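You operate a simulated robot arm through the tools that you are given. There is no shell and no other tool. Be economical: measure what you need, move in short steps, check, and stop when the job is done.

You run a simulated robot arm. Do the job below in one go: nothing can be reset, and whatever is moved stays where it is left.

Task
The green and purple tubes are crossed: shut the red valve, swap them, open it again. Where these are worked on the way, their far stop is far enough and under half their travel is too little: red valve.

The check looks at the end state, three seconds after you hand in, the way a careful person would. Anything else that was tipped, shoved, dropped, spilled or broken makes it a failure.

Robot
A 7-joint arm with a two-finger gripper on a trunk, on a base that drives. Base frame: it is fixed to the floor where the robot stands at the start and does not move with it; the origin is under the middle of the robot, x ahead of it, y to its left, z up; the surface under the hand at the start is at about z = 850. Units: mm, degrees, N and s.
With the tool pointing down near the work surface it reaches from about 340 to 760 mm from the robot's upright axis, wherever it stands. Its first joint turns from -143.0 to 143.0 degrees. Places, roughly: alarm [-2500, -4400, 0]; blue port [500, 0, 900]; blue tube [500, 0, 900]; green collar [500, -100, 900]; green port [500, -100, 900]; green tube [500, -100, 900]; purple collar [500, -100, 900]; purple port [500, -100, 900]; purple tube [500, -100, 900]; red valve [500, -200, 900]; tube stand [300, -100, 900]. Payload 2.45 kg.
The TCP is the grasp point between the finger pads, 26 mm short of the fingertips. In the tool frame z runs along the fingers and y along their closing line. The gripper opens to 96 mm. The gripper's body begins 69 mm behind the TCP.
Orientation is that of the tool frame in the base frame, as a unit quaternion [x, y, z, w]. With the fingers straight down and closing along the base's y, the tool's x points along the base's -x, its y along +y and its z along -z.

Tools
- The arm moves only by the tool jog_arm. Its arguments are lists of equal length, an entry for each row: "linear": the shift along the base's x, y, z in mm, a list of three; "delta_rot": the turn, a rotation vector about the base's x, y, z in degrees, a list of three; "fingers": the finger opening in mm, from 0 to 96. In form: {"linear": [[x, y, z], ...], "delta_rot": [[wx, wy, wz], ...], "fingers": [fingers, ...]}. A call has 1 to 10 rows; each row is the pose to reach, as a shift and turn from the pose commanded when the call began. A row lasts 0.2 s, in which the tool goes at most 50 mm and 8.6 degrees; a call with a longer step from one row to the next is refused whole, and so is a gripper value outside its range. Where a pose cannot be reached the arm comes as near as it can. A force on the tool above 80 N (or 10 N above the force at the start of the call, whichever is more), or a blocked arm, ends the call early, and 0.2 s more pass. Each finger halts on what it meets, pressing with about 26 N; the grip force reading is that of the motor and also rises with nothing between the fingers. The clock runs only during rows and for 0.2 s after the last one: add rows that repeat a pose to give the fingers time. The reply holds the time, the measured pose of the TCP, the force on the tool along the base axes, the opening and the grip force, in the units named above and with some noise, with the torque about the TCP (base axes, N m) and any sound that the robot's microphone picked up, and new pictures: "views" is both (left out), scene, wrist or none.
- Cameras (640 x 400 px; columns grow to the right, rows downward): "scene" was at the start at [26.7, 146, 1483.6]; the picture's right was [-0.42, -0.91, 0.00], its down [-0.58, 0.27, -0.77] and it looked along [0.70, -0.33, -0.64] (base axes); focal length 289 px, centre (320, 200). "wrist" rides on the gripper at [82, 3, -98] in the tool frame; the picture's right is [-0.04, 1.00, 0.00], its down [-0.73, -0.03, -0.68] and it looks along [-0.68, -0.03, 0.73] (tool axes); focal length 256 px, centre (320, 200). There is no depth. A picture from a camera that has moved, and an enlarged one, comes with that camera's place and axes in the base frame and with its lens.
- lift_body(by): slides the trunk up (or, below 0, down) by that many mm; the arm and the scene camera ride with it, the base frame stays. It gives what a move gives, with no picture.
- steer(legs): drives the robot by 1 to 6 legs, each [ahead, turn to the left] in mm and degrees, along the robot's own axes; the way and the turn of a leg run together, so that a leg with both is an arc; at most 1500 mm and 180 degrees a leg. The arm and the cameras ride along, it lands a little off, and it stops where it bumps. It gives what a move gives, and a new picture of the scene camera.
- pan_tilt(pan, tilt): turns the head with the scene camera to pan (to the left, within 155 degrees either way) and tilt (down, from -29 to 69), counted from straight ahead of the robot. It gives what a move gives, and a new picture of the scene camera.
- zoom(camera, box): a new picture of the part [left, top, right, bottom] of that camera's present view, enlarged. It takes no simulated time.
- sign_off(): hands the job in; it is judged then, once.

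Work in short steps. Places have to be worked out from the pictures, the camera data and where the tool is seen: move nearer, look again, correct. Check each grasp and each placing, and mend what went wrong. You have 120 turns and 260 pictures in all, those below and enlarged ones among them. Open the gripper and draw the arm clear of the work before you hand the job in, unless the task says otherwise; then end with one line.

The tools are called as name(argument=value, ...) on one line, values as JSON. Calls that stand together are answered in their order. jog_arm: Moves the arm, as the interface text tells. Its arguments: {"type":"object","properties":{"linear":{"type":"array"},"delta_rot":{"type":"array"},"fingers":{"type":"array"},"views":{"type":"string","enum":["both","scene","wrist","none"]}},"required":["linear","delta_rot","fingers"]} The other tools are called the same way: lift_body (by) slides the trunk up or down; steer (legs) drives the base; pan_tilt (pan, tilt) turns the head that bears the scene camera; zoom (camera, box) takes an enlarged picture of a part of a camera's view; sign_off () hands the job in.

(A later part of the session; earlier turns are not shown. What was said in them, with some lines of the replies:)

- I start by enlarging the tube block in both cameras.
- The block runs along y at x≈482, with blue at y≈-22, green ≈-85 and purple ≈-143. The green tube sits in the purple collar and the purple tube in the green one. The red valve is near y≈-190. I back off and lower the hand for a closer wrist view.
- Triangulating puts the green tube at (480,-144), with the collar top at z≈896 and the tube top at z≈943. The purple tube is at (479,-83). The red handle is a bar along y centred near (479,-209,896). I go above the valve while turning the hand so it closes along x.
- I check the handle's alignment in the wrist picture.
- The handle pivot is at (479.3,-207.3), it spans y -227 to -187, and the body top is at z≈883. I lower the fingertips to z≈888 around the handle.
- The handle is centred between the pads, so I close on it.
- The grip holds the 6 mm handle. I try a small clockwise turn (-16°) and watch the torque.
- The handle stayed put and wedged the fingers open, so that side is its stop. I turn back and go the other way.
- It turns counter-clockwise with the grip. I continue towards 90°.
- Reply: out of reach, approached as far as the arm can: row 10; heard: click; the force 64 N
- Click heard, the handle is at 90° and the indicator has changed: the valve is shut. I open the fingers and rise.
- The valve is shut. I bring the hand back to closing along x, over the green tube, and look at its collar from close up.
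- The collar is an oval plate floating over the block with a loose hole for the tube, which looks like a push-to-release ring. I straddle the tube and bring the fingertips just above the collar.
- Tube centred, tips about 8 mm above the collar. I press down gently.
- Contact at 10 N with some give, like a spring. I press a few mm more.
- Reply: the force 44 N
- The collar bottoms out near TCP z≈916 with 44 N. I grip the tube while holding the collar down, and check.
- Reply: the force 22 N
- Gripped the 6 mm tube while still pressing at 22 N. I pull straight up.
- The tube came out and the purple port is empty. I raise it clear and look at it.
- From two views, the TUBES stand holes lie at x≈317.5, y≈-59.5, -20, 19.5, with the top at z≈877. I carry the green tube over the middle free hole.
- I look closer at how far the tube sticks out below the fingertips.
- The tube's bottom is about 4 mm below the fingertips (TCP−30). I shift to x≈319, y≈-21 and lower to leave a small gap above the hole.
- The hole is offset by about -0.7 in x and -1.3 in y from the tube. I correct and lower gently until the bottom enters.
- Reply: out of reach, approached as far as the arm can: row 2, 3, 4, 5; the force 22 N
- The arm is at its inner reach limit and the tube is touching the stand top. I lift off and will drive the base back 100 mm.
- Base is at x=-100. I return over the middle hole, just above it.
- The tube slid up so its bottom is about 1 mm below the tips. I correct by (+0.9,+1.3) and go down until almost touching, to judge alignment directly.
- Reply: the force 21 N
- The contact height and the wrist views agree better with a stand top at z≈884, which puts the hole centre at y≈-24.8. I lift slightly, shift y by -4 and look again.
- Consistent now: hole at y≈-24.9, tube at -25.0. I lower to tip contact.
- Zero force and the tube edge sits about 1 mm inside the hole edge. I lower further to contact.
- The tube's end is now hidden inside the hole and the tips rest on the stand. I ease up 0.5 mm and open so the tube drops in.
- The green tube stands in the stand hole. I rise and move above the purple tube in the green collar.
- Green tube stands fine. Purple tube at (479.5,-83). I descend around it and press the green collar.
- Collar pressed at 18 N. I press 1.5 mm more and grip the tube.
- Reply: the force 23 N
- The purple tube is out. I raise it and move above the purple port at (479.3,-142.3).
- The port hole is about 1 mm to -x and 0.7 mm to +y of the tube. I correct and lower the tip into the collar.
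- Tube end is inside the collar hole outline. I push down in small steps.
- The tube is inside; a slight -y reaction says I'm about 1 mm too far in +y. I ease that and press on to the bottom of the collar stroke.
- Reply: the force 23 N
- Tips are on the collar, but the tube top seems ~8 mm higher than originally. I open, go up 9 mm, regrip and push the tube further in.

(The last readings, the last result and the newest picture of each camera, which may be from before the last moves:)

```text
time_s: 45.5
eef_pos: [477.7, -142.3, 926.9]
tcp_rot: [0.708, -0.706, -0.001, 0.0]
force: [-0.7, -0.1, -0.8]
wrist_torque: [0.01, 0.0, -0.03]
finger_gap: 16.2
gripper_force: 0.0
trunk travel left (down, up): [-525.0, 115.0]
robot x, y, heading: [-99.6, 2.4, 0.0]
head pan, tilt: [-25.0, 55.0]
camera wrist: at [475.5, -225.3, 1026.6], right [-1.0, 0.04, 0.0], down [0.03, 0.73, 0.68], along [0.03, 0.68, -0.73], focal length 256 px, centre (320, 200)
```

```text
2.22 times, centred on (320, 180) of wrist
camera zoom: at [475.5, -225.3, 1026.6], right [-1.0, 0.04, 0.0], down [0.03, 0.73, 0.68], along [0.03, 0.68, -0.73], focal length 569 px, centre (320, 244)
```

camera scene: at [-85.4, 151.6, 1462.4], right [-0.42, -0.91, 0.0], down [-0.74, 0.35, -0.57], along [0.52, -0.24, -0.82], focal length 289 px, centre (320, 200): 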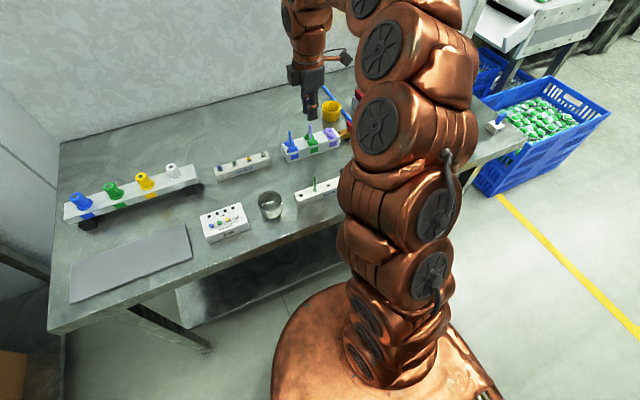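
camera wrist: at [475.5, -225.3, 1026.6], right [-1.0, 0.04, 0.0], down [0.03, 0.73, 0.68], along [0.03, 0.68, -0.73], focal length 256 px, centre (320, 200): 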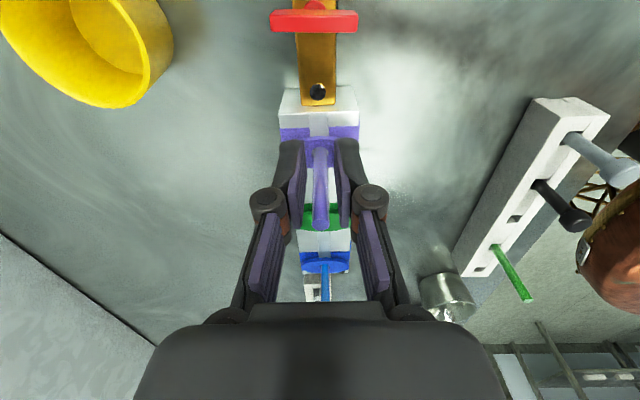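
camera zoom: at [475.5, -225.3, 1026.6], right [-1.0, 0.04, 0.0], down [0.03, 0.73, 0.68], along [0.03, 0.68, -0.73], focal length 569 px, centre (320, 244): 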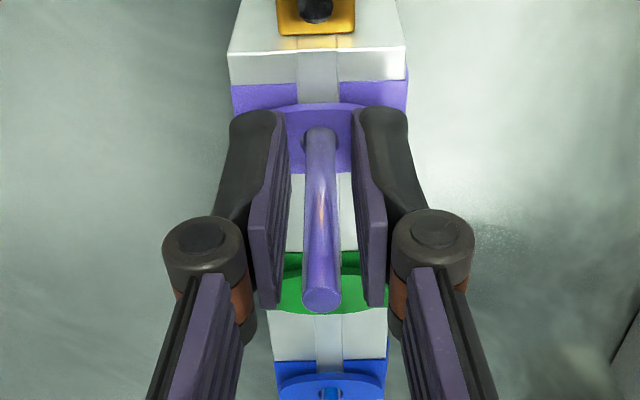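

Comparing views, the tube popped up ~8 mm when the collar was first pressed, so seating needs about 8 mm more push with the collar free. I regrip 4 mm higher and push down.

jog_arm(linear=[[0, 0, 4], [0, 0, 4], [0, 0, 4], [0, 0, 4]], delta_rot=[[0, 0, 0], [0, 0, 0], [0, 0, 0], [0, 0, 0]], fingers=[16, 6, 0, 0], views="none")

jog_arm(linear=[[0, 0, -2], [0, 0, -4], [0, 0, -6], [0, 0, -8], [0, 0, -8]], delta_rot=[[0, 0, 0], [0, 0, 0], [0, 0, 0], [0, 0, 0], [0, 0, 0]], fingers=[0, 0, 0, 0, 0], views="wrist")

zoom(camera="wrist", box=[240, 90, 400, 270])

```text
time_s: 46.5
eef_pos: [477.9, -142.5, 932.8]
tcp_rot: [0.708, -0.706, 0.0, 0.0]
force: [0.3, -0.1, -0.6]
wrist_torque: [-0.01, 0.02, 0.0]
finger_gap: 5.8
gripper_force: 26.1
trunk travel left (down, up): [-525.0, 115.0]
robot x, y, heading: [-105.7, 0.9, 0.1]
head pan, tilt: [-25.0, 55.0]
```

```text
time_s: 47.7
eef_pos: [478.8, -143.0, 923.0]
tcp_rot: [0.708, -0.706, 0.0, 0.0]
force: [0.0, 0.0, 4.0]
wrist_torque: [-0.04, -0.02, 0.01]
finger_gap: 6.0
gripper_force: 26.3
trunk travel left (down, up): [-525.0, 115.0]
robot x, y, heading: [-97.4, -0.6, 0.1]
head pan, tilt: [-25.0, 55.0]
camera wrist: at [475.3, -225.3, 1023.2], right [-1.0, 0.04, 0.0], down [0.03, 0.73, 0.68], along [0.03, 0.68, -0.73], focal length 256 px, centre (320, 200)
```

wrist: 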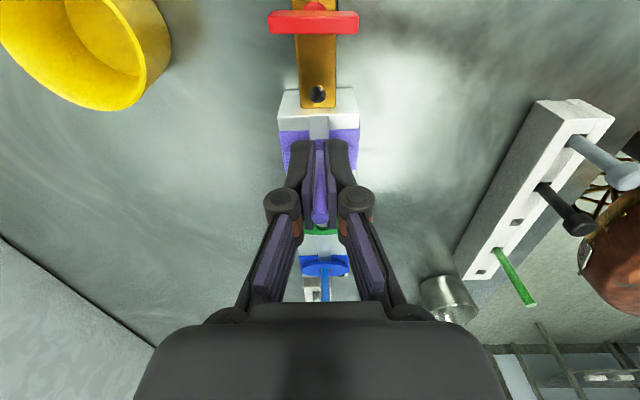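

```text
2.22 times, centred on (320, 180) of wrist
camera zoom: at [475.3, -225.3, 1023.2], right [-1.0, 0.04, 0.0], down [0.03, 0.73, 0.68], along [0.03, 0.68, -0.73], focal length 569 px, centre (320, 244)
```

zoom: 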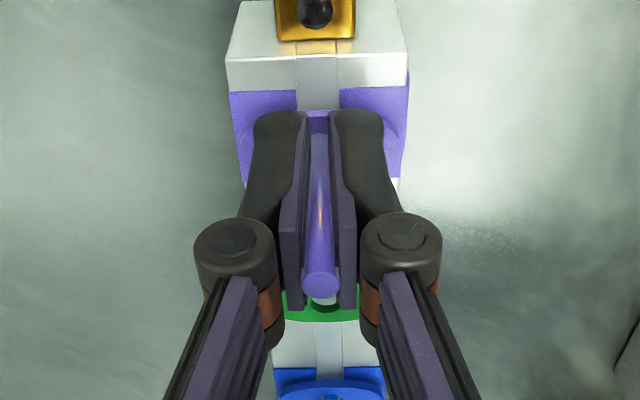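

The tube top is down to ≈947. I push a few mm more until it resists.

jog_arm(linear=[[0, 0, -1], [0, 0, -2], [0, 0, -3], [0, 0, -3]], delta_rot=[[0, 0, 0], [0, 0, 0], [0, 0, 0], [0, 0, 0]], fingers=[0, 0, 0, 0], views="none")

zoom(camera="wrist", box=[240, 90, 400, 270])

```text
time_s: 48.7
eef_pos: [477.7, -141.2, 922.4]
tcp_rot: [0.708, -0.706, 0.001, -0.001]
force: [2.6, -1.3, 23.5]
wrist_torque: [-0.01, -0.09, -0.02]
finger_gap: 6.2
gripper_force: 26.4
trunk travel left (down, up): [-525.0, 115.0]
robot x, y, heading: [-100.3, 2.3, 0.0]
head pan, tilt: [-25.0, 55.0]
```

```text
2.22 times, centred on (320, 180) of wrist
camera zoom: at [474.9, -225.1, 1020.7], right [-1.0, 0.04, 0.0], down [0.03, 0.73, 0.68], along [0.03, 0.68, -0.73], focal length 569 px, centre (320, 244)
```

zoom: 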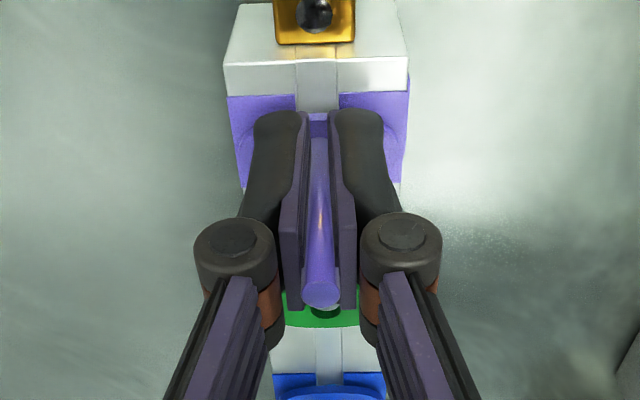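

It bottoms out at 23 N with the top at ≈947, like the original seating. A gentle tug will tell whether it is held.

jog_arm(linear=[[0, 0, 3], [0, 0, 5], [0, 0, 6]], delta_rot=[[0, 0, 0], [0, 0, 0], [0, 0, 0]], fingers=[0, 0, 0], views="none")

zoom(camera="wrist", box=[240, 90, 400, 270])

```text
time_s: 49.5
eef_pos: [478.1, -142.7, 924.6]
tcp_rot: [0.707, -0.707, -0.001, 0.001]
force: [1.0, 0.0, -18.4]
wrist_torque: [-0.02, -0.03, -0.01]
finger_gap: 5.8
gripper_force: 25.7
trunk travel left (down, up): [-525.0, 115.0]
robot x, y, heading: [-105.0, 0.6, 0.0]
head pan, tilt: [-25.0, 55.0]
```

```text
2.22 times, centred on (320, 180) of wrist
camera zoom: at [475.7, -224.9, 1024.0], right [-1.0, 0.04, 0.0], down [0.03, 0.73, 0.68], along [0.02, 0.68, -0.73], focal length 569 px, centre (320, 244)
```

zoom: 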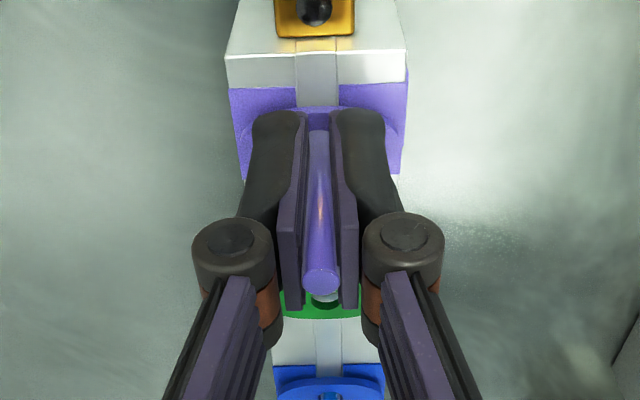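

It is held: 18 N of pull and it stays. I release, rise and go to the green tube in the stand.

jog_arm(linear=[[0, 0, -2], [0, 0, -2], [0, 0, -2], [0, 0, 40], [0, 0, 80], [-40, 29, 80], [-80, 59, 80], [-120, 88, 80], [-159, 117, 80], [-159, 117, 80]], delta_rot=[[0, 0, 0], [0, 0, 0], [0, 0, 0], [0, 0, 0], [0, 0, 0], [0, 0, 0], [0, 0, 0], [0, 0, 0], [0, 0, 0], [0, 0, 0]], fingers=[4, 14, 20, 20, 20, 20, 20, 20, 20, 20])

zoom(camera="wrist", box=[240, 60, 400, 200])

zoom(camera="scene", box=[270, 100, 390, 210])

```text
time_s: 51.7
eef_pos: [319.9, -26.0, 1007.0]
tcp_rot: [0.708, -0.706, 0.0, 0.0]
force: [-0.6, 0.0, 1.2]
wrist_torque: [-0.01, -0.01, 0.0]
finger_gap: 19.8
gripper_force: 0.0
trunk travel left (down, up): [-525.0, 115.0]
robot x, y, heading: [-100.8, -1.9, 0.3]
head pan, tilt: [-25.0, 55.0]
camera scene: at [-85.5, 151.6, 1462.4], right [-0.42, -0.91, 0.0], down [-0.74, 0.35, -0.57], along [0.52, -0.24, -0.82], focal length 289 px, centre (320, 200)
camera wrist: at [316.0, -108.2, 1105.7], right [-1.0, 0.04, 0.0], down [0.03, 0.73, 0.68], along [0.03, 0.68, -0.73], focal length 256 px, centre (320, 200)
```

scene: 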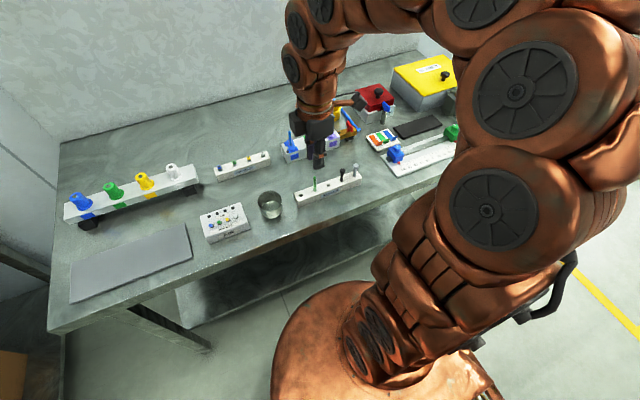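
wrist: 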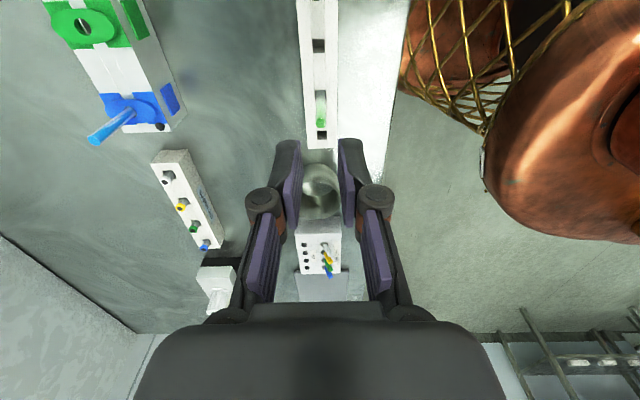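

```text
2.86 times, centred on (320, 130) of wrist
camera zoom: at [316.0, -108.2, 1105.7], right [-1.0, 0.04, 0.0], down [0.03, 0.73, 0.68], along [0.03, 0.68, -0.73], focal length 731 px, centre (320, 400)
```

zoom: 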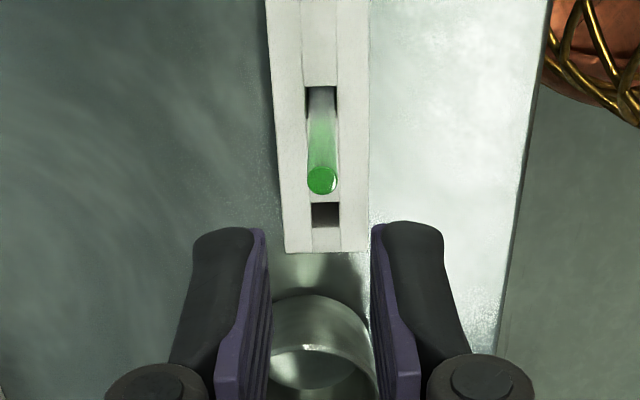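

```text
3.64 times, centred on (330, 155) of scene
camera zoom: at [-85.5, 151.6, 1462.4], right [-0.42, -0.91, 0.0], down [-0.74, 0.35, -0.57], along [0.52, -0.24, -0.82], focal length 1050 px, centre (284, 364)
```

zoom: 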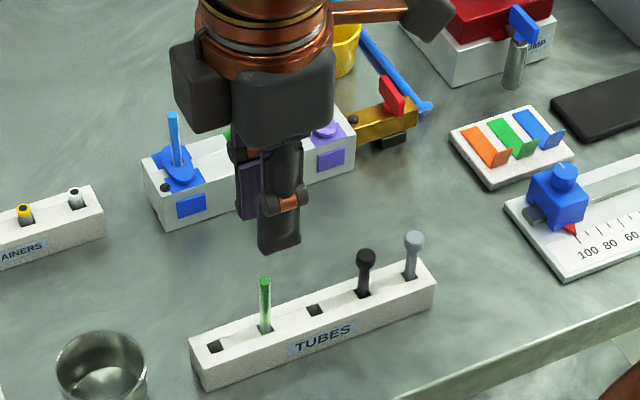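

The green tube stands upright at (319.4,-23.3). I descend around it to just above the stand top and grip.

jog_arm(linear=[[0, 2.6, -40], [0, 2.6, -75], [0, 2.6, -90], [0, 2.6, -96], [0, 2.6, -96], [0, 2.6, -96], [0, 2.6, -96], [0, 2.6, -96]], delta_rot=[[0, 0, 0], [0, 0, 0], [0, 0, 0], [0, 0, 0], [0, 0, 0], [0, 0, 0], [0, 0, 0], [0, 0, 0]], fingers=[20, 20, 20, 20, 20, 10, 0, 0], views="wrist")

zoom(camera="wrist", box=[240, 90, 400, 270])

```text
time_s: 53.5
eef_pos: [319.2, -23.0, 912.1]
tcp_rot: [0.708, -0.706, 0.001, 0.001]
force: [-0.6, -0.4, 0.1]
wrist_torque: [0.03, -0.03, 0.0]
finger_gap: 6.0
gripper_force: 25.8
trunk travel left (down, up): [-525.0, 115.0]
robot x, y, heading: [-99.3, -4.2, -0.0]
head pan, tilt: [-25.0, 55.0]
camera wrist: at [316.6, -105.1, 1009.7], right [-1.0, 0.04, 0.0], down [0.03, 0.73, 0.68], along [0.03, 0.68, -0.73], focal length 256 px, centre (320, 200)
```

wrist: 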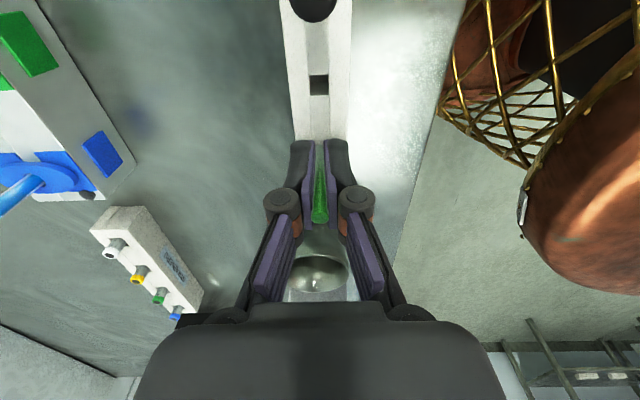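

```text
2.22 times, centred on (320, 180) of wrist
camera zoom: at [316.6, -105.1, 1009.7], right [-1.0, 0.04, 0.0], down [0.03, 0.73, 0.68], along [0.03, 0.68, -0.73], focal length 569 px, centre (320, 244)
```

zoom: 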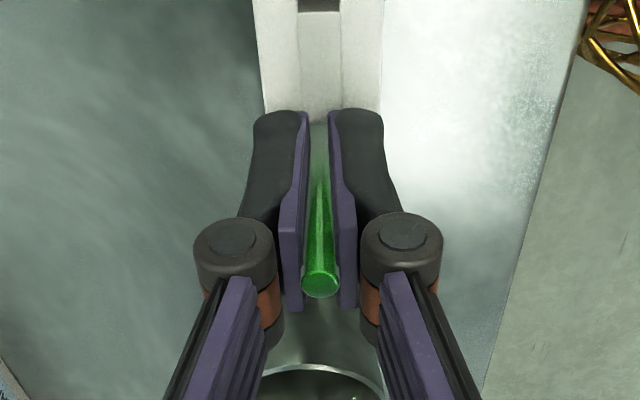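

The green tube is held with about 20 mm sticking out below the tips, ideal for seating. I lift out and carry it above the green port.

jog_arm(linear=[[0, 0, 35], [0, 0, 75], [0, 0, 95], [40, -15, 95], [80, -30, 95], [120, -45, 95], [159.4, -59.8, 95], [159.4, -59.8, 65], [159.4, -59.8, 50], [159.4, -59.8, 50]], delta_rot=[[0, 0, 0], [0, 0, 0], [0, 0, 0], [0, 0, 0], [0, 0, 0], [0, 0, 0], [0, 0, 0], [0, 0, 0], [0, 0, 0], [0, 0, 0]], fingers=[0, 0, 0, 0, 0, 0, 0, 0, 0, 0], views="scene")

zoom(camera="wrist", box=[280, 90, 360, 160])

zoom(camera="scene", box=[280, 100, 360, 170])

```text
time_s: 55.7
eef_pos: [478.1, -83.6, 961.0]
tcp_rot: [0.708, -0.706, 0.0, 0.0]
force: [0.4, 0.5, 0.9]
wrist_torque: [0.0, 0.02, -0.01]
finger_gap: 6.0
gripper_force: 26.0
trunk travel left (down, up): [-525.0, 115.0]
robot x, y, heading: [-99.5, 1.4, 0.0]
head pan, tilt: [-25.0, 55.0]
camera scene: at [-85.4, 151.6, 1462.4], right [-0.42, -0.91, 0.0], down [-0.74, 0.35, -0.57], along [0.52, -0.24, -0.82], focal length 289 px, centre (320, 200)
```

scene: 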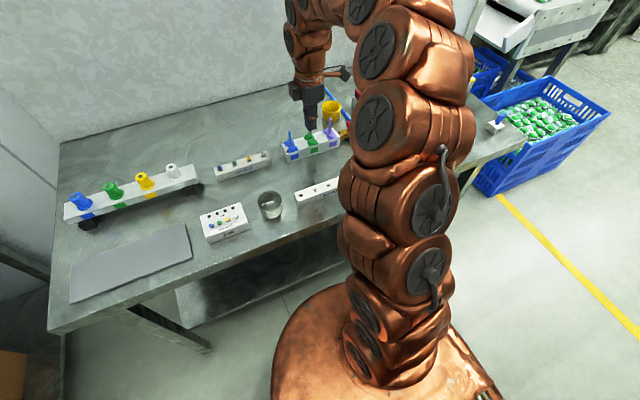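

```text
5.71 times, centred on (320, 125) of wrist
camera zoom: at [475.6, -165.4, 1060.1], right [-1.0, 0.04, 0.0], down [0.03, 0.73, 0.68], along [0.03, 0.68, -0.73], focal length 1463 px, centre (320, 629)
```

zoom: 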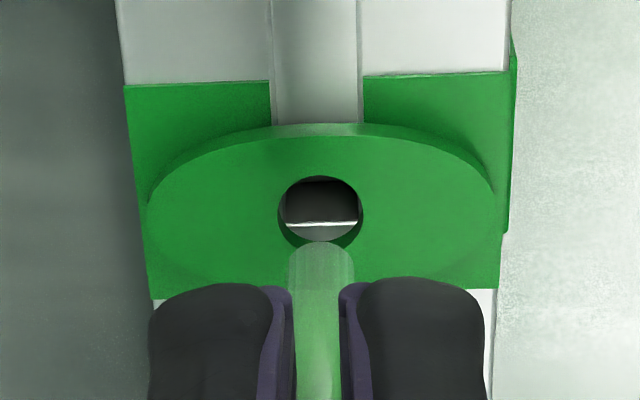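

```text
5.71 times, centred on (320, 135) of scene
camera zoom: at [-85.4, 151.6, 1462.4], right [-0.42, -0.91, 0.0], down [-0.74, 0.35, -0.57], along [0.52, -0.24, -0.82], focal length 1650 px, centre (320, 571)
```

zoom: 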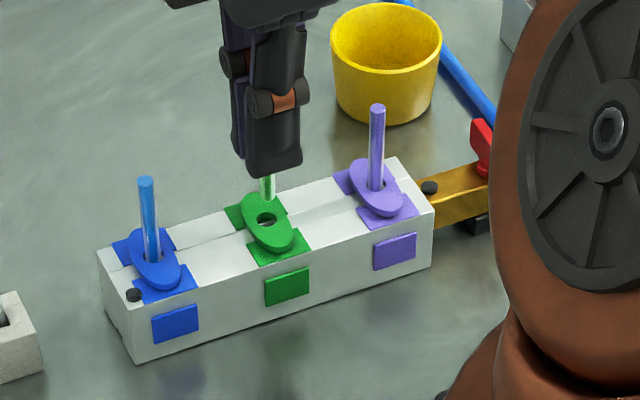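

Purple tube looks seated like the blue one. The green tube is aligned in x; I nudge y by +0.8 and lower until the tip reaches the collar hole.

jog_arm(linear=[[0, 0.8, -8], [0, 0.8, -14], [0, 0.8, -18], [0, 0.8, -18]], delta_rot=[[0, 0, 0], [0, 0, 0], [0, 0, 0], [0, 0, 0]], fingers=[0, 0, 0, 0], views="none")

zoom(camera="wrist", box=[280, 90, 360, 160])

```text
time_s: 56.7
eef_pos: [480.0, -81.9, 942.5]
tcp_rot: [-0.706, 0.708, 0.0, 0.0]
force: [0.3, 0.3, 1.4]
wrist_torque: [0.01, -0.02, -0.02]
finger_gap: 5.9
gripper_force: 26.0
trunk travel left (down, up): [-525.0, 115.0]
robot x, y, heading: [-101.7, -1.7, -0.2]
head pan, tilt: [-25.0, 55.0]
```

```text
5.71 times, centred on (320, 125) of wrist
camera zoom: at [475.9, -164.8, 1041.7], right [-1.0, 0.04, 0.0], down [0.03, 0.73, 0.68], along [0.03, 0.68, -0.73], focal length 1463 px, centre (320, 629)
```

zoom: 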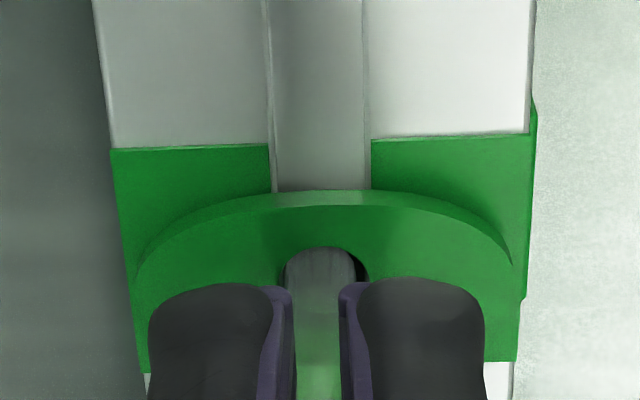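

The tube's end is near the close edge of the hole; I shift (-0.6,+0.9) and push down stepwise.

jog_arm(linear=[[-0.6, 0.9, 0], [-0.6, 0.9, -3], [-0.6, 0.9, -6], [-0.6, 0.9, -9], [-0.6, 0.9, -9]], delta_rot=[[0, 0, 0], [0, 0, 0], [0, 0, 0], [0, 0, 0], [0, 0, 0]], fingers=[0, 0, 0, 0, 0], views="none")

zoom(camera="wrist", box=[260, 90, 380, 260])

```text
time_s: 57.9
eef_pos: [477.7, -81.3, 933.6]
tcp_rot: [0.707, -0.707, 0.0, 0.0]
force: [0.6, -1.5, -0.5]
wrist_torque: [-0.09, -0.04, -0.01]
finger_gap: 5.9
gripper_force: 26.0
trunk travel left (down, up): [-525.0, 115.0]
robot x, y, heading: [-99.3, 3.1, -0.2]
head pan, tilt: [-25.0, 55.0]
```

```text
2.35 times, centred on (320, 175) of wrist
camera zoom: at [475.1, -163.6, 1032.5], right [-1.0, 0.04, 0.0], down [0.03, 0.73, 0.68], along [0.03, 0.68, -0.73], focal length 602 px, centre (320, 259)
```

zoom: 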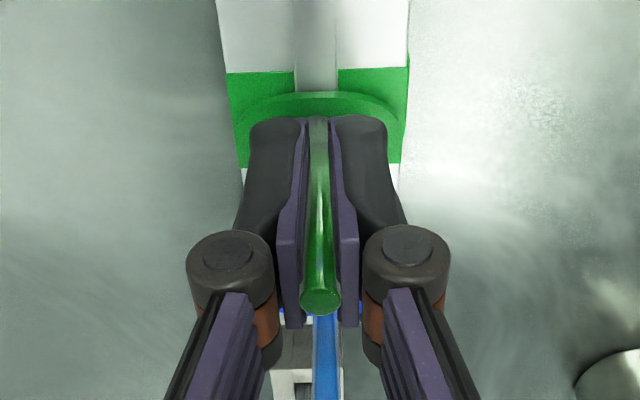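

It entered with almost no force. I push on to the seat depth (TCP ≈925).

jog_arm(linear=[[0, -0.5, -3], [0, -0.5, -5], [0, -0.5, -7], [0, -0.5, -9], [0, -0.5, -9]], delta_rot=[[0, 0, 0], [0, 0, 0], [0, 0, 0], [0, 0, 0], [0, 0, 0]], fingers=[0, 0, 0, 0, 0], views="none")

zoom(camera="wrist", box=[260, 90, 380, 260])

```text
time_s: 59.1
eef_pos: [478.1, -81.6, 923.4]
tcp_rot: [0.707, -0.707, 0.0, 0.0]
force: [-0.6, -0.4, 2.4]
wrist_torque: [0.02, 0.04, -0.02]
finger_gap: 5.9
gripper_force: 26.3
trunk travel left (down, up): [-525.0, 115.0]
robot x, y, heading: [-100.2, -3.0, 0.2]
head pan, tilt: [-25.0, 55.0]
```

```text
2.35 times, centred on (320, 175) of wrist
camera zoom: at [475.2, -164.2, 1023.6], right [-1.0, 0.04, 0.0], down [0.03, 0.73, 0.68], along [0.03, 0.68, -0.73], focal length 602 px, centre (320, 259)
```

zoom: 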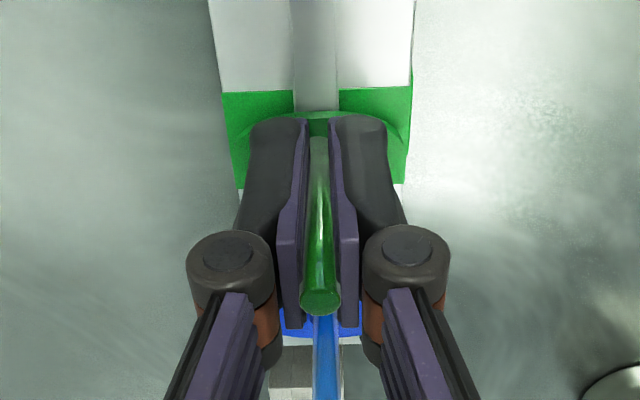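

Top ≈947, nearly there. I push the last mm until it resists, then tug-test.

jog_arm(linear=[[0, 0, -1], [0, 0, -2.5], [0, 0, -3.5], [0, 0, -3.5]], delta_rot=[[0, 0, 0], [0, 0, 0], [0, 0, 0], [0, 0, 0]], fingers=[0, 0, 0, 0], views="none")

jog_arm(linear=[[0, 0, 3], [0, 0, 5], [0, 0, 6]], delta_rot=[[0, 0, 0], [0, 0, 0], [0, 0, 0]], fingers=[0, 0, 0], views="none")

zoom(camera="wrist", box=[260, 90, 380, 260])

```text
time_s: 60.1
eef_pos: [477.9, -81.9, 921.1]
tcp_rot: [0.708, -0.706, 0.0, -0.001]
force: [0.4, -1.6, 21.6]
wrist_torque: [-0.01, -0.06, -0.02]
finger_gap: 5.9
gripper_force: 26.0
trunk travel left (down, up): [-525.0, 115.0]
robot x, y, heading: [-103.0, 2.7, 0.0]
head pan, tilt: [-25.0, 55.0]
```

```text
time_s: 60.9
eef_pos: [477.9, -81.4, 925.7]
tcp_rot: [0.708, -0.706, -0.001, 0.001]
force: [-0.3, 0.8, -19.7]
wrist_torque: [-0.02, 0.02, 0.0]
finger_gap: 6.1
gripper_force: 25.5
trunk travel left (down, up): [-525.0, 115.0]
robot x, y, heading: [-102.3, -1.0, 0.2]
head pan, tilt: [-25.0, 55.0]
```

```text
2.35 times, centred on (320, 175) of wrist
camera zoom: at [475.4, -163.8, 1024.9], right [-1.0, 0.04, 0.0], down [0.03, 0.73, 0.68], along [0.02, 0.68, -0.73], focal length 602 px, centre (320, 259)
```

zoom: 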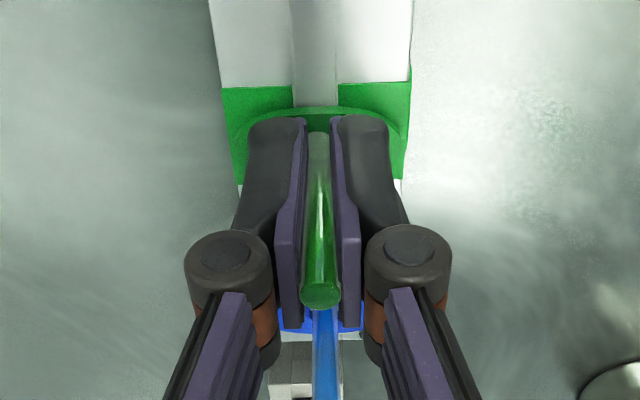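

Held against a 20 N pull, so the green tube is seated. I release, rise, and turn the hand back to closing along y while moving over the valve.

jog_arm(linear=[[0, 0, -2], [0, 0, -2], [0, 0, -2], [0, 0, 40], [0, 0, 80], [0, -10, 85], [0, -20, 85], [0, -30, 85], [0, -40, 85], [0, -50, 85]], delta_rot=[[0, 0, 0], [0, 0, 0], [0, 0, 0], [0, 0, 0], [0, 0, 0], [0, 0, -8], [0, 0, -16], [0, 0, -24], [0, 0, -32], [0, 0, -40]], fingers=[4, 14, 20, 20, 20, 20, 20, 20, 20, 20], views="none")

jog_arm(linear=[[0, -15, 0], [0, -30, 0], [0, -45, 0], [0, -60, 0], [0, -74, 0], [1, -75, 0], [1, -75, 0]], delta_rot=[[0, 0, -8], [0, 0, -16], [0, 0, -24], [0, 0, -32], [0, 0, -40], [0, 0, -48], [0, 0, -50]], fingers=[24, 30, 30, 30, 30, 30, 30])

zoom(camera="wrist", box=[240, 60, 400, 200])

zoom(camera="scene", box=[270, 80, 390, 180])

```text
time_s: 63.1
eef_pos: [479.7, -131.6, 1011.6]
tcp_rot: [-0.422, 0.907, 0.0, 0.0]
force: [0.8, 0.3, -0.5]
wrist_torque: [-0.03, -0.03, 0.0]
finger_gap: 20.1
gripper_force: 0.0
trunk travel left (down, up): [-525.0, 115.0]
robot x, y, heading: [-98.4, -1.1, 0.1]
head pan, tilt: [-25.0, 55.0]
```

```text
time_s: 64.7
eef_pos: [479.6, -206.3, 1012.8]
tcp_rot: [0.0, 1.0, 0.001, 0.0]
force: [0.4, 0.2, 0.7]
wrist_torque: [0.0, 0.03, -0.06]
finger_gap: 29.9
gripper_force: 0.0
trunk travel left (down, up): [-525.0, 115.0]
robot x, y, heading: [-98.2, -1.2, 0.1]
head pan, tilt: [-25.0, 55.0]
camera scene: at [-85.4, 151.5, 1462.4], right [-0.42, -0.91, 0.0], down [-0.74, 0.35, -0.57], along [0.52, -0.24, -0.82], focal length 289 px, centre (320, 200)
camera wrist: at [397.7, -204.5, 1111.2], right [0.04, 1.0, 0.0], down [0.73, -0.03, 0.68], along [0.68, -0.03, -0.73], focal length 256 px, centre (320, 200)
```

scene: 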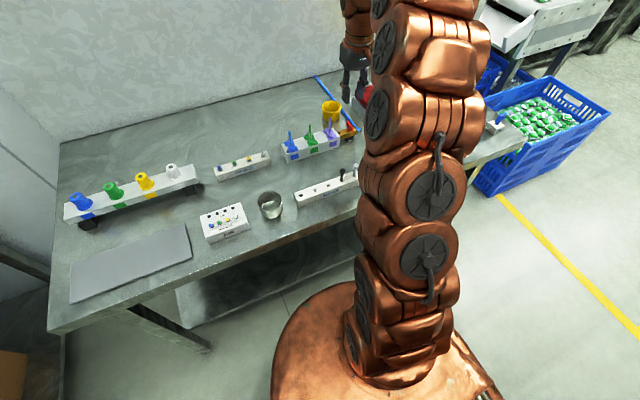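
wrist: 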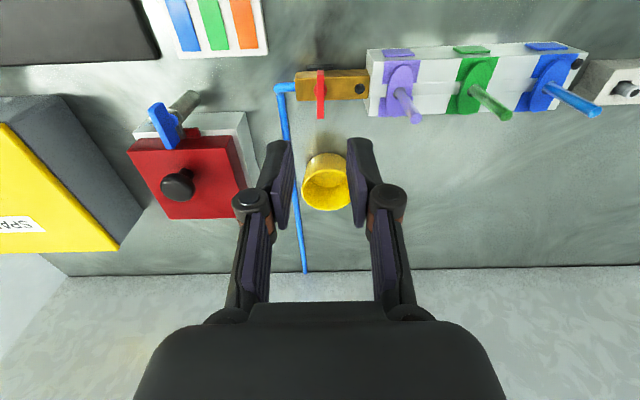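

```text
2.86 times, centred on (320, 130) of wrist
camera zoom: at [397.7, -204.5, 1111.2], right [0.04, 1.0, 0.0], down [0.73, -0.03, 0.68], along [0.68, -0.03, -0.73], focal length 731 px, centre (320, 400)
```

zoom: 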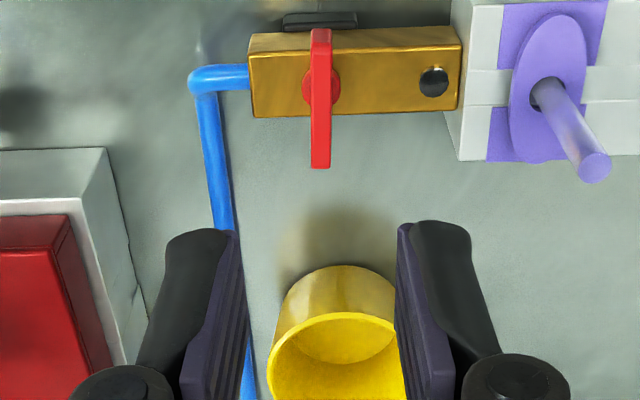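

```text
4.00 times, centred on (330, 130) of scene
camera zoom: at [-85.4, 151.5, 1462.4], right [-0.42, -0.91, 0.0], down [-0.74, 0.35, -0.57], along [0.52, -0.24, -0.82], focal length 1155 px, centre (280, 480)
```

zoom: 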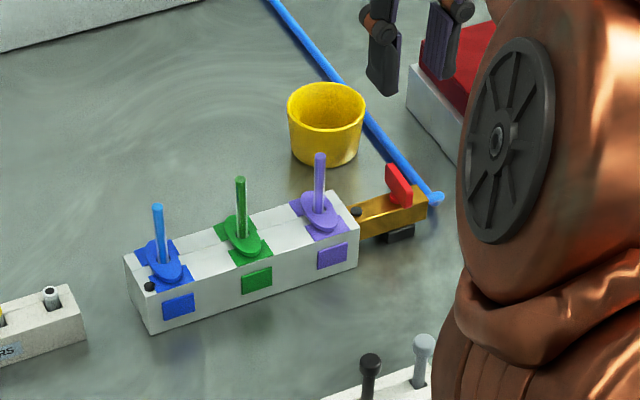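

Tubes sit in matching collars. The handle is now along x at y≈-207.5; I descend with the fingers on either side and grip it.

jog_arm(linear=[[0, -1, -40], [0, -1, -75], [0, -1, -90], [0, -1, -98], [0, -1, -98], [0, -1, -98], [0, -1, -98], [0, -1, -98]], delta_rot=[[0, 0, 0], [0, 0, 0], [0, 0, 0], [0, 0, 0], [0, 0, 0], [0, 0, 0], [0, 0, 0], [0, 0, 0]], fingers=[26, 24, 24, 24, 24, 12, 0, 0], views="wrist")

zoom(camera="wrist", box=[240, 80, 400, 220])

```text
time_s: 66.5
eef_pos: [478.8, -206.2, 915.0]
tcp_rot: [-0.001, 1.0, -0.001, 0.0]
force: [-1.9, 5.3, -2.4]
wrist_torque: [0.14, -0.07, -0.13]
finger_gap: 6.1
gripper_force: 34.3
trunk travel left (down, up): [-525.0, 115.0]
robot x, y, heading: [-99.9, -1.4, -0.1]
head pan, tilt: [-25.0, 55.0]
camera wrist: at [397.4, -204.5, 1012.9], right [0.04, 1.0, 0.0], down [0.73, -0.03, 0.68], along [0.68, -0.03, -0.73], focal length 256 px, centre (320, 200)
```

wrist: 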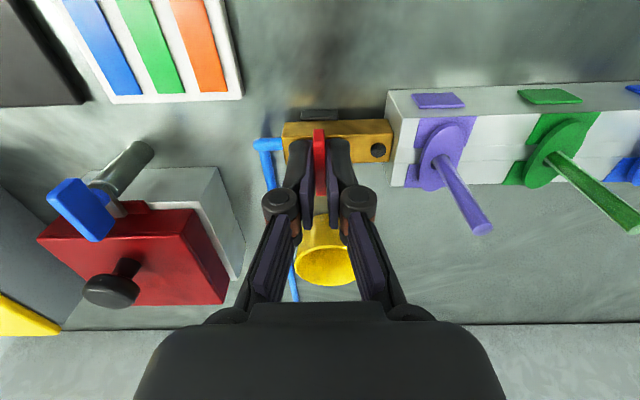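

```text
2.86 times, centred on (320, 150) of wrist
camera zoom: at [397.4, -204.5, 1012.9], right [0.04, 1.0, 0.0], down [0.73, -0.03, 0.68], along [0.68, -0.03, -0.73], focal length 731 px, centre (320, 343)
```

zoom: 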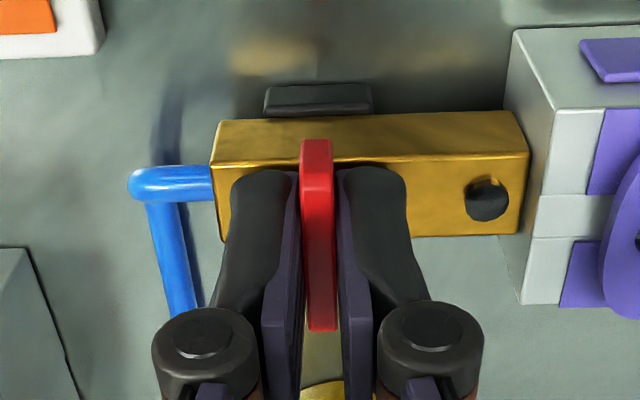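

Gripped. I turn clockwise (negative) to open, with a 1 mm y correction towards the pivot.

jog_arm(linear=[[0, -0.7, 0], [0, -0.7, 0], [0, -0.7, 0], [0, -0.7, 0], [0, -0.7, 0], [0, -0.7, 0], [0, -0.7, 0]], delta_rot=[[0, 0, -6], [0, 0, -12], [0, 0, -18], [0, 0, -24], [0, 0, -30], [0, 0, -37], [0, 0, -44]], fingers=[0, 0, 0, 0, 0, 0, 0], views="wrist")

```text
time_s: 68.1
eef_pos: [478.9, -206.1, 913.7]
tcp_rot: [0.374, 0.927, -0.001, -0.001]
force: [-10.6, 19.1, -9.5]
wrist_torque: [0.19, 0.05, -0.03]
finger_gap: 5.8
gripper_force: 34.0
trunk travel left (down, up): [-525.0, 115.0]
robot x, y, heading: [-97.2, 2.2, 0.3]
head pan, tilt: [-25.0, 55.0]
heard: click
camera wrist: at [422.6, -148.8, 1012.9], right [0.72, 0.69, 0.0], down [0.51, -0.53, 0.68], along [0.47, -0.49, -0.74], focal length 256 px, centre (320, 200)
```

wrist: 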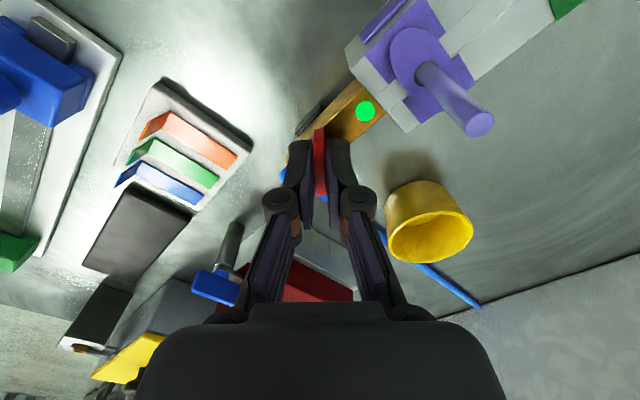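

Click, and the indicator is green. I continue to the full stop, relieving the side load (+1.5 y, -0.7 x).

jog_arm(linear=[[-0.7, 1.5, 0], [-0.7, 1.5, 0], [-0.7, 1.5, 0], [-0.7, 1.5, 0], [-0.7, 1.5, 0], [-0.7, 1.5, 0], [-0.7, 1.5, 0], [-0.7, 1.5, 0]], delta_rot=[[0, 0, -6], [0, 0, -12], [0, 0, -18], [0, 0, -24], [0, 0, -30], [0, 0, -36], [0, 0, -42], [0, 0, -46]], fingers=[0, 0, 0, 0, 0, 0, 0, 0], views="wrist")

```text
time_s: 69.9
eef_pos: [479.2, -207.3, 913.9]
tcp_rot: [0.707, 0.707, -0.001, 0.0]
force: [-5.0, 1.0, -11.9]
wrist_torque: [-0.14, 0.11, 0.01]
finger_gap: 5.9
gripper_force: 34.4
trunk travel left (down, up): [-525.0, 115.0]
robot x, y, heading: [-100.2, -0.4, -0.1]
head pan, tilt: [-25.0, 55.0]
camera wrist: at [482.0, -126.4, 1012.9], right [1.0, -0.04, 0.0], down [-0.03, -0.73, 0.68], along [-0.03, -0.68, -0.73], focal length 256 px, centre (320, 200)
```

wrist: 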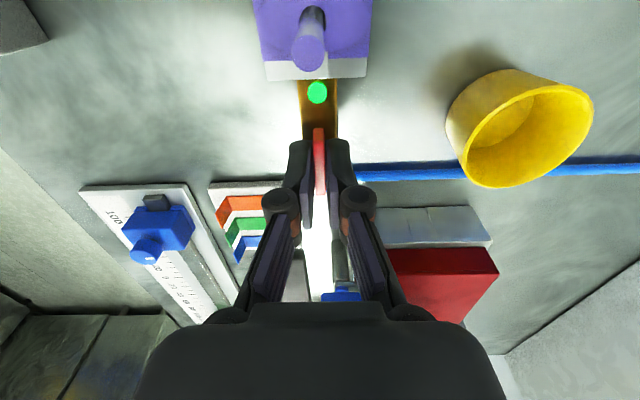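

Handle is back in line. I nudge 4° more to be sure of the stop, then open and rise.

jog_arm(linear=[[0, 0, 0], [0, 0, 0], [0, 0, 0]], delta_rot=[[0, 0, -2], [0, 0, -4], [0, 0, -4]], fingers=[0, 0, 0], views="none")

jog_arm(linear=[[0, 0, 0], [0, 0, 0], [0, 0, 0], [0, 0, 40], [0, 0, 80], [0, 0, 120], [-10, 0, 150]], delta_rot=[[0, 0, 0], [0, 0, 0], [0, 0, 0], [0, 0, 0], [0, 0, 4], [0, 0, 10], [0, 0, 18]], fingers=[10, 20, 26, 26, 26, 26, 26])

zoom(camera="scene", box=[270, 80, 390, 180])

zoom(camera="wrist", box=[220, 20, 420, 180])

```text
time_s: 70.7
eef_pos: [479.1, -206.9, 914.0]
tcp_rot: [0.731, 0.683, 0.0, 0.0]
force: [-5.5, -3.9, -11.4]
wrist_torque: [-0.51, 0.12, 0.88]
finger_gap: 7.1
gripper_force: 35.3
trunk travel left (down, up): [-525.0, 115.0]
robot x, y, heading: [-100.5, 0.6, -0.1]
head pan, tilt: [-25.0, 55.0]
```

```text
time_s: 72.3
eef_pos: [468.6, -206.9, 1064.4]
tcp_rot: [0.616, 0.788, 0.0, -0.001]
force: [0.3, -0.7, 0.7]
wrist_torque: [-0.01, 0.0, 0.0]
finger_gap: 25.9
gripper_force: 0.1
trunk travel left (down, up): [-525.0, 115.0]
robot x, y, heading: [-98.3, -1.1, 0.2]
head pan, tilt: [-25.0, 55.0]
camera scene: at [-85.2, 151.7, 1462.4], right [-0.42, -0.91, 0.0], down [-0.74, 0.35, -0.57], along [0.52, -0.24, -0.82], focal length 289 px, centre (320, 200)
camera wrist: at [452.3, -127.7, 1163.1], right [0.98, 0.2, 0.0], down [0.15, -0.72, 0.68], along [0.14, -0.66, -0.74], focal length 256 px, centre (320, 200)
```

scene: 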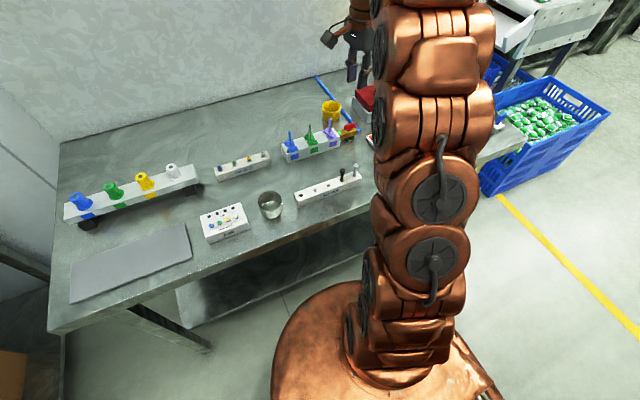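
wrist: 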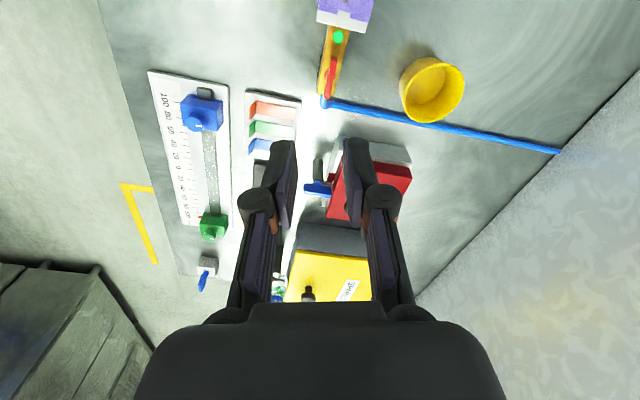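

```text
4.00 times, centred on (330, 130) of scene
camera zoom: at [-85.2, 151.7, 1462.4], right [-0.42, -0.91, 0.0], down [-0.74, 0.35, -0.57], along [0.52, -0.24, -0.82], focal length 1155 px, centre (280, 480)
```

zoom: 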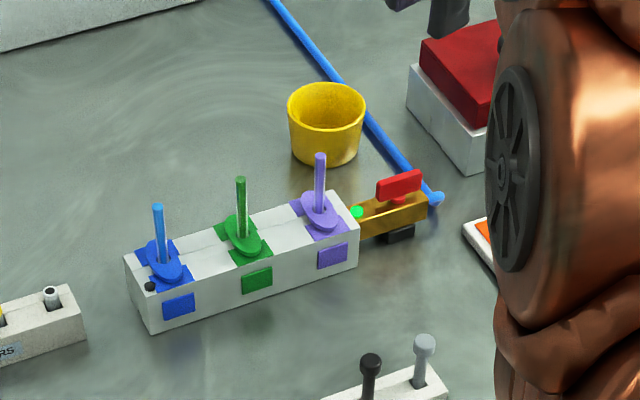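

```text
2.50 times, centred on (320, 100) of wrist
camera zoom: at [452.3, -127.7, 1163.1], right [0.98, 0.2, 0.0], down [0.15, -0.72, 0.68], along [0.14, -0.66, -0.74], focal length 640 px, centre (320, 450)
```

zoom: 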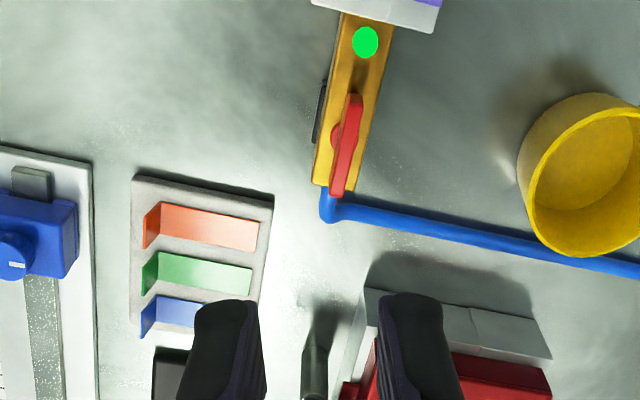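

The valve is open with a green indicator. Green and purple are in their own collars, nothing else has moved, and the hand is open and clear, so I hand in.

sign_off()

```text
The job is handed in.
```

The red valve was shut, the green and purple tubes were swapped into their own ports (both held when tugged), and the valve is open again with a green indicator.
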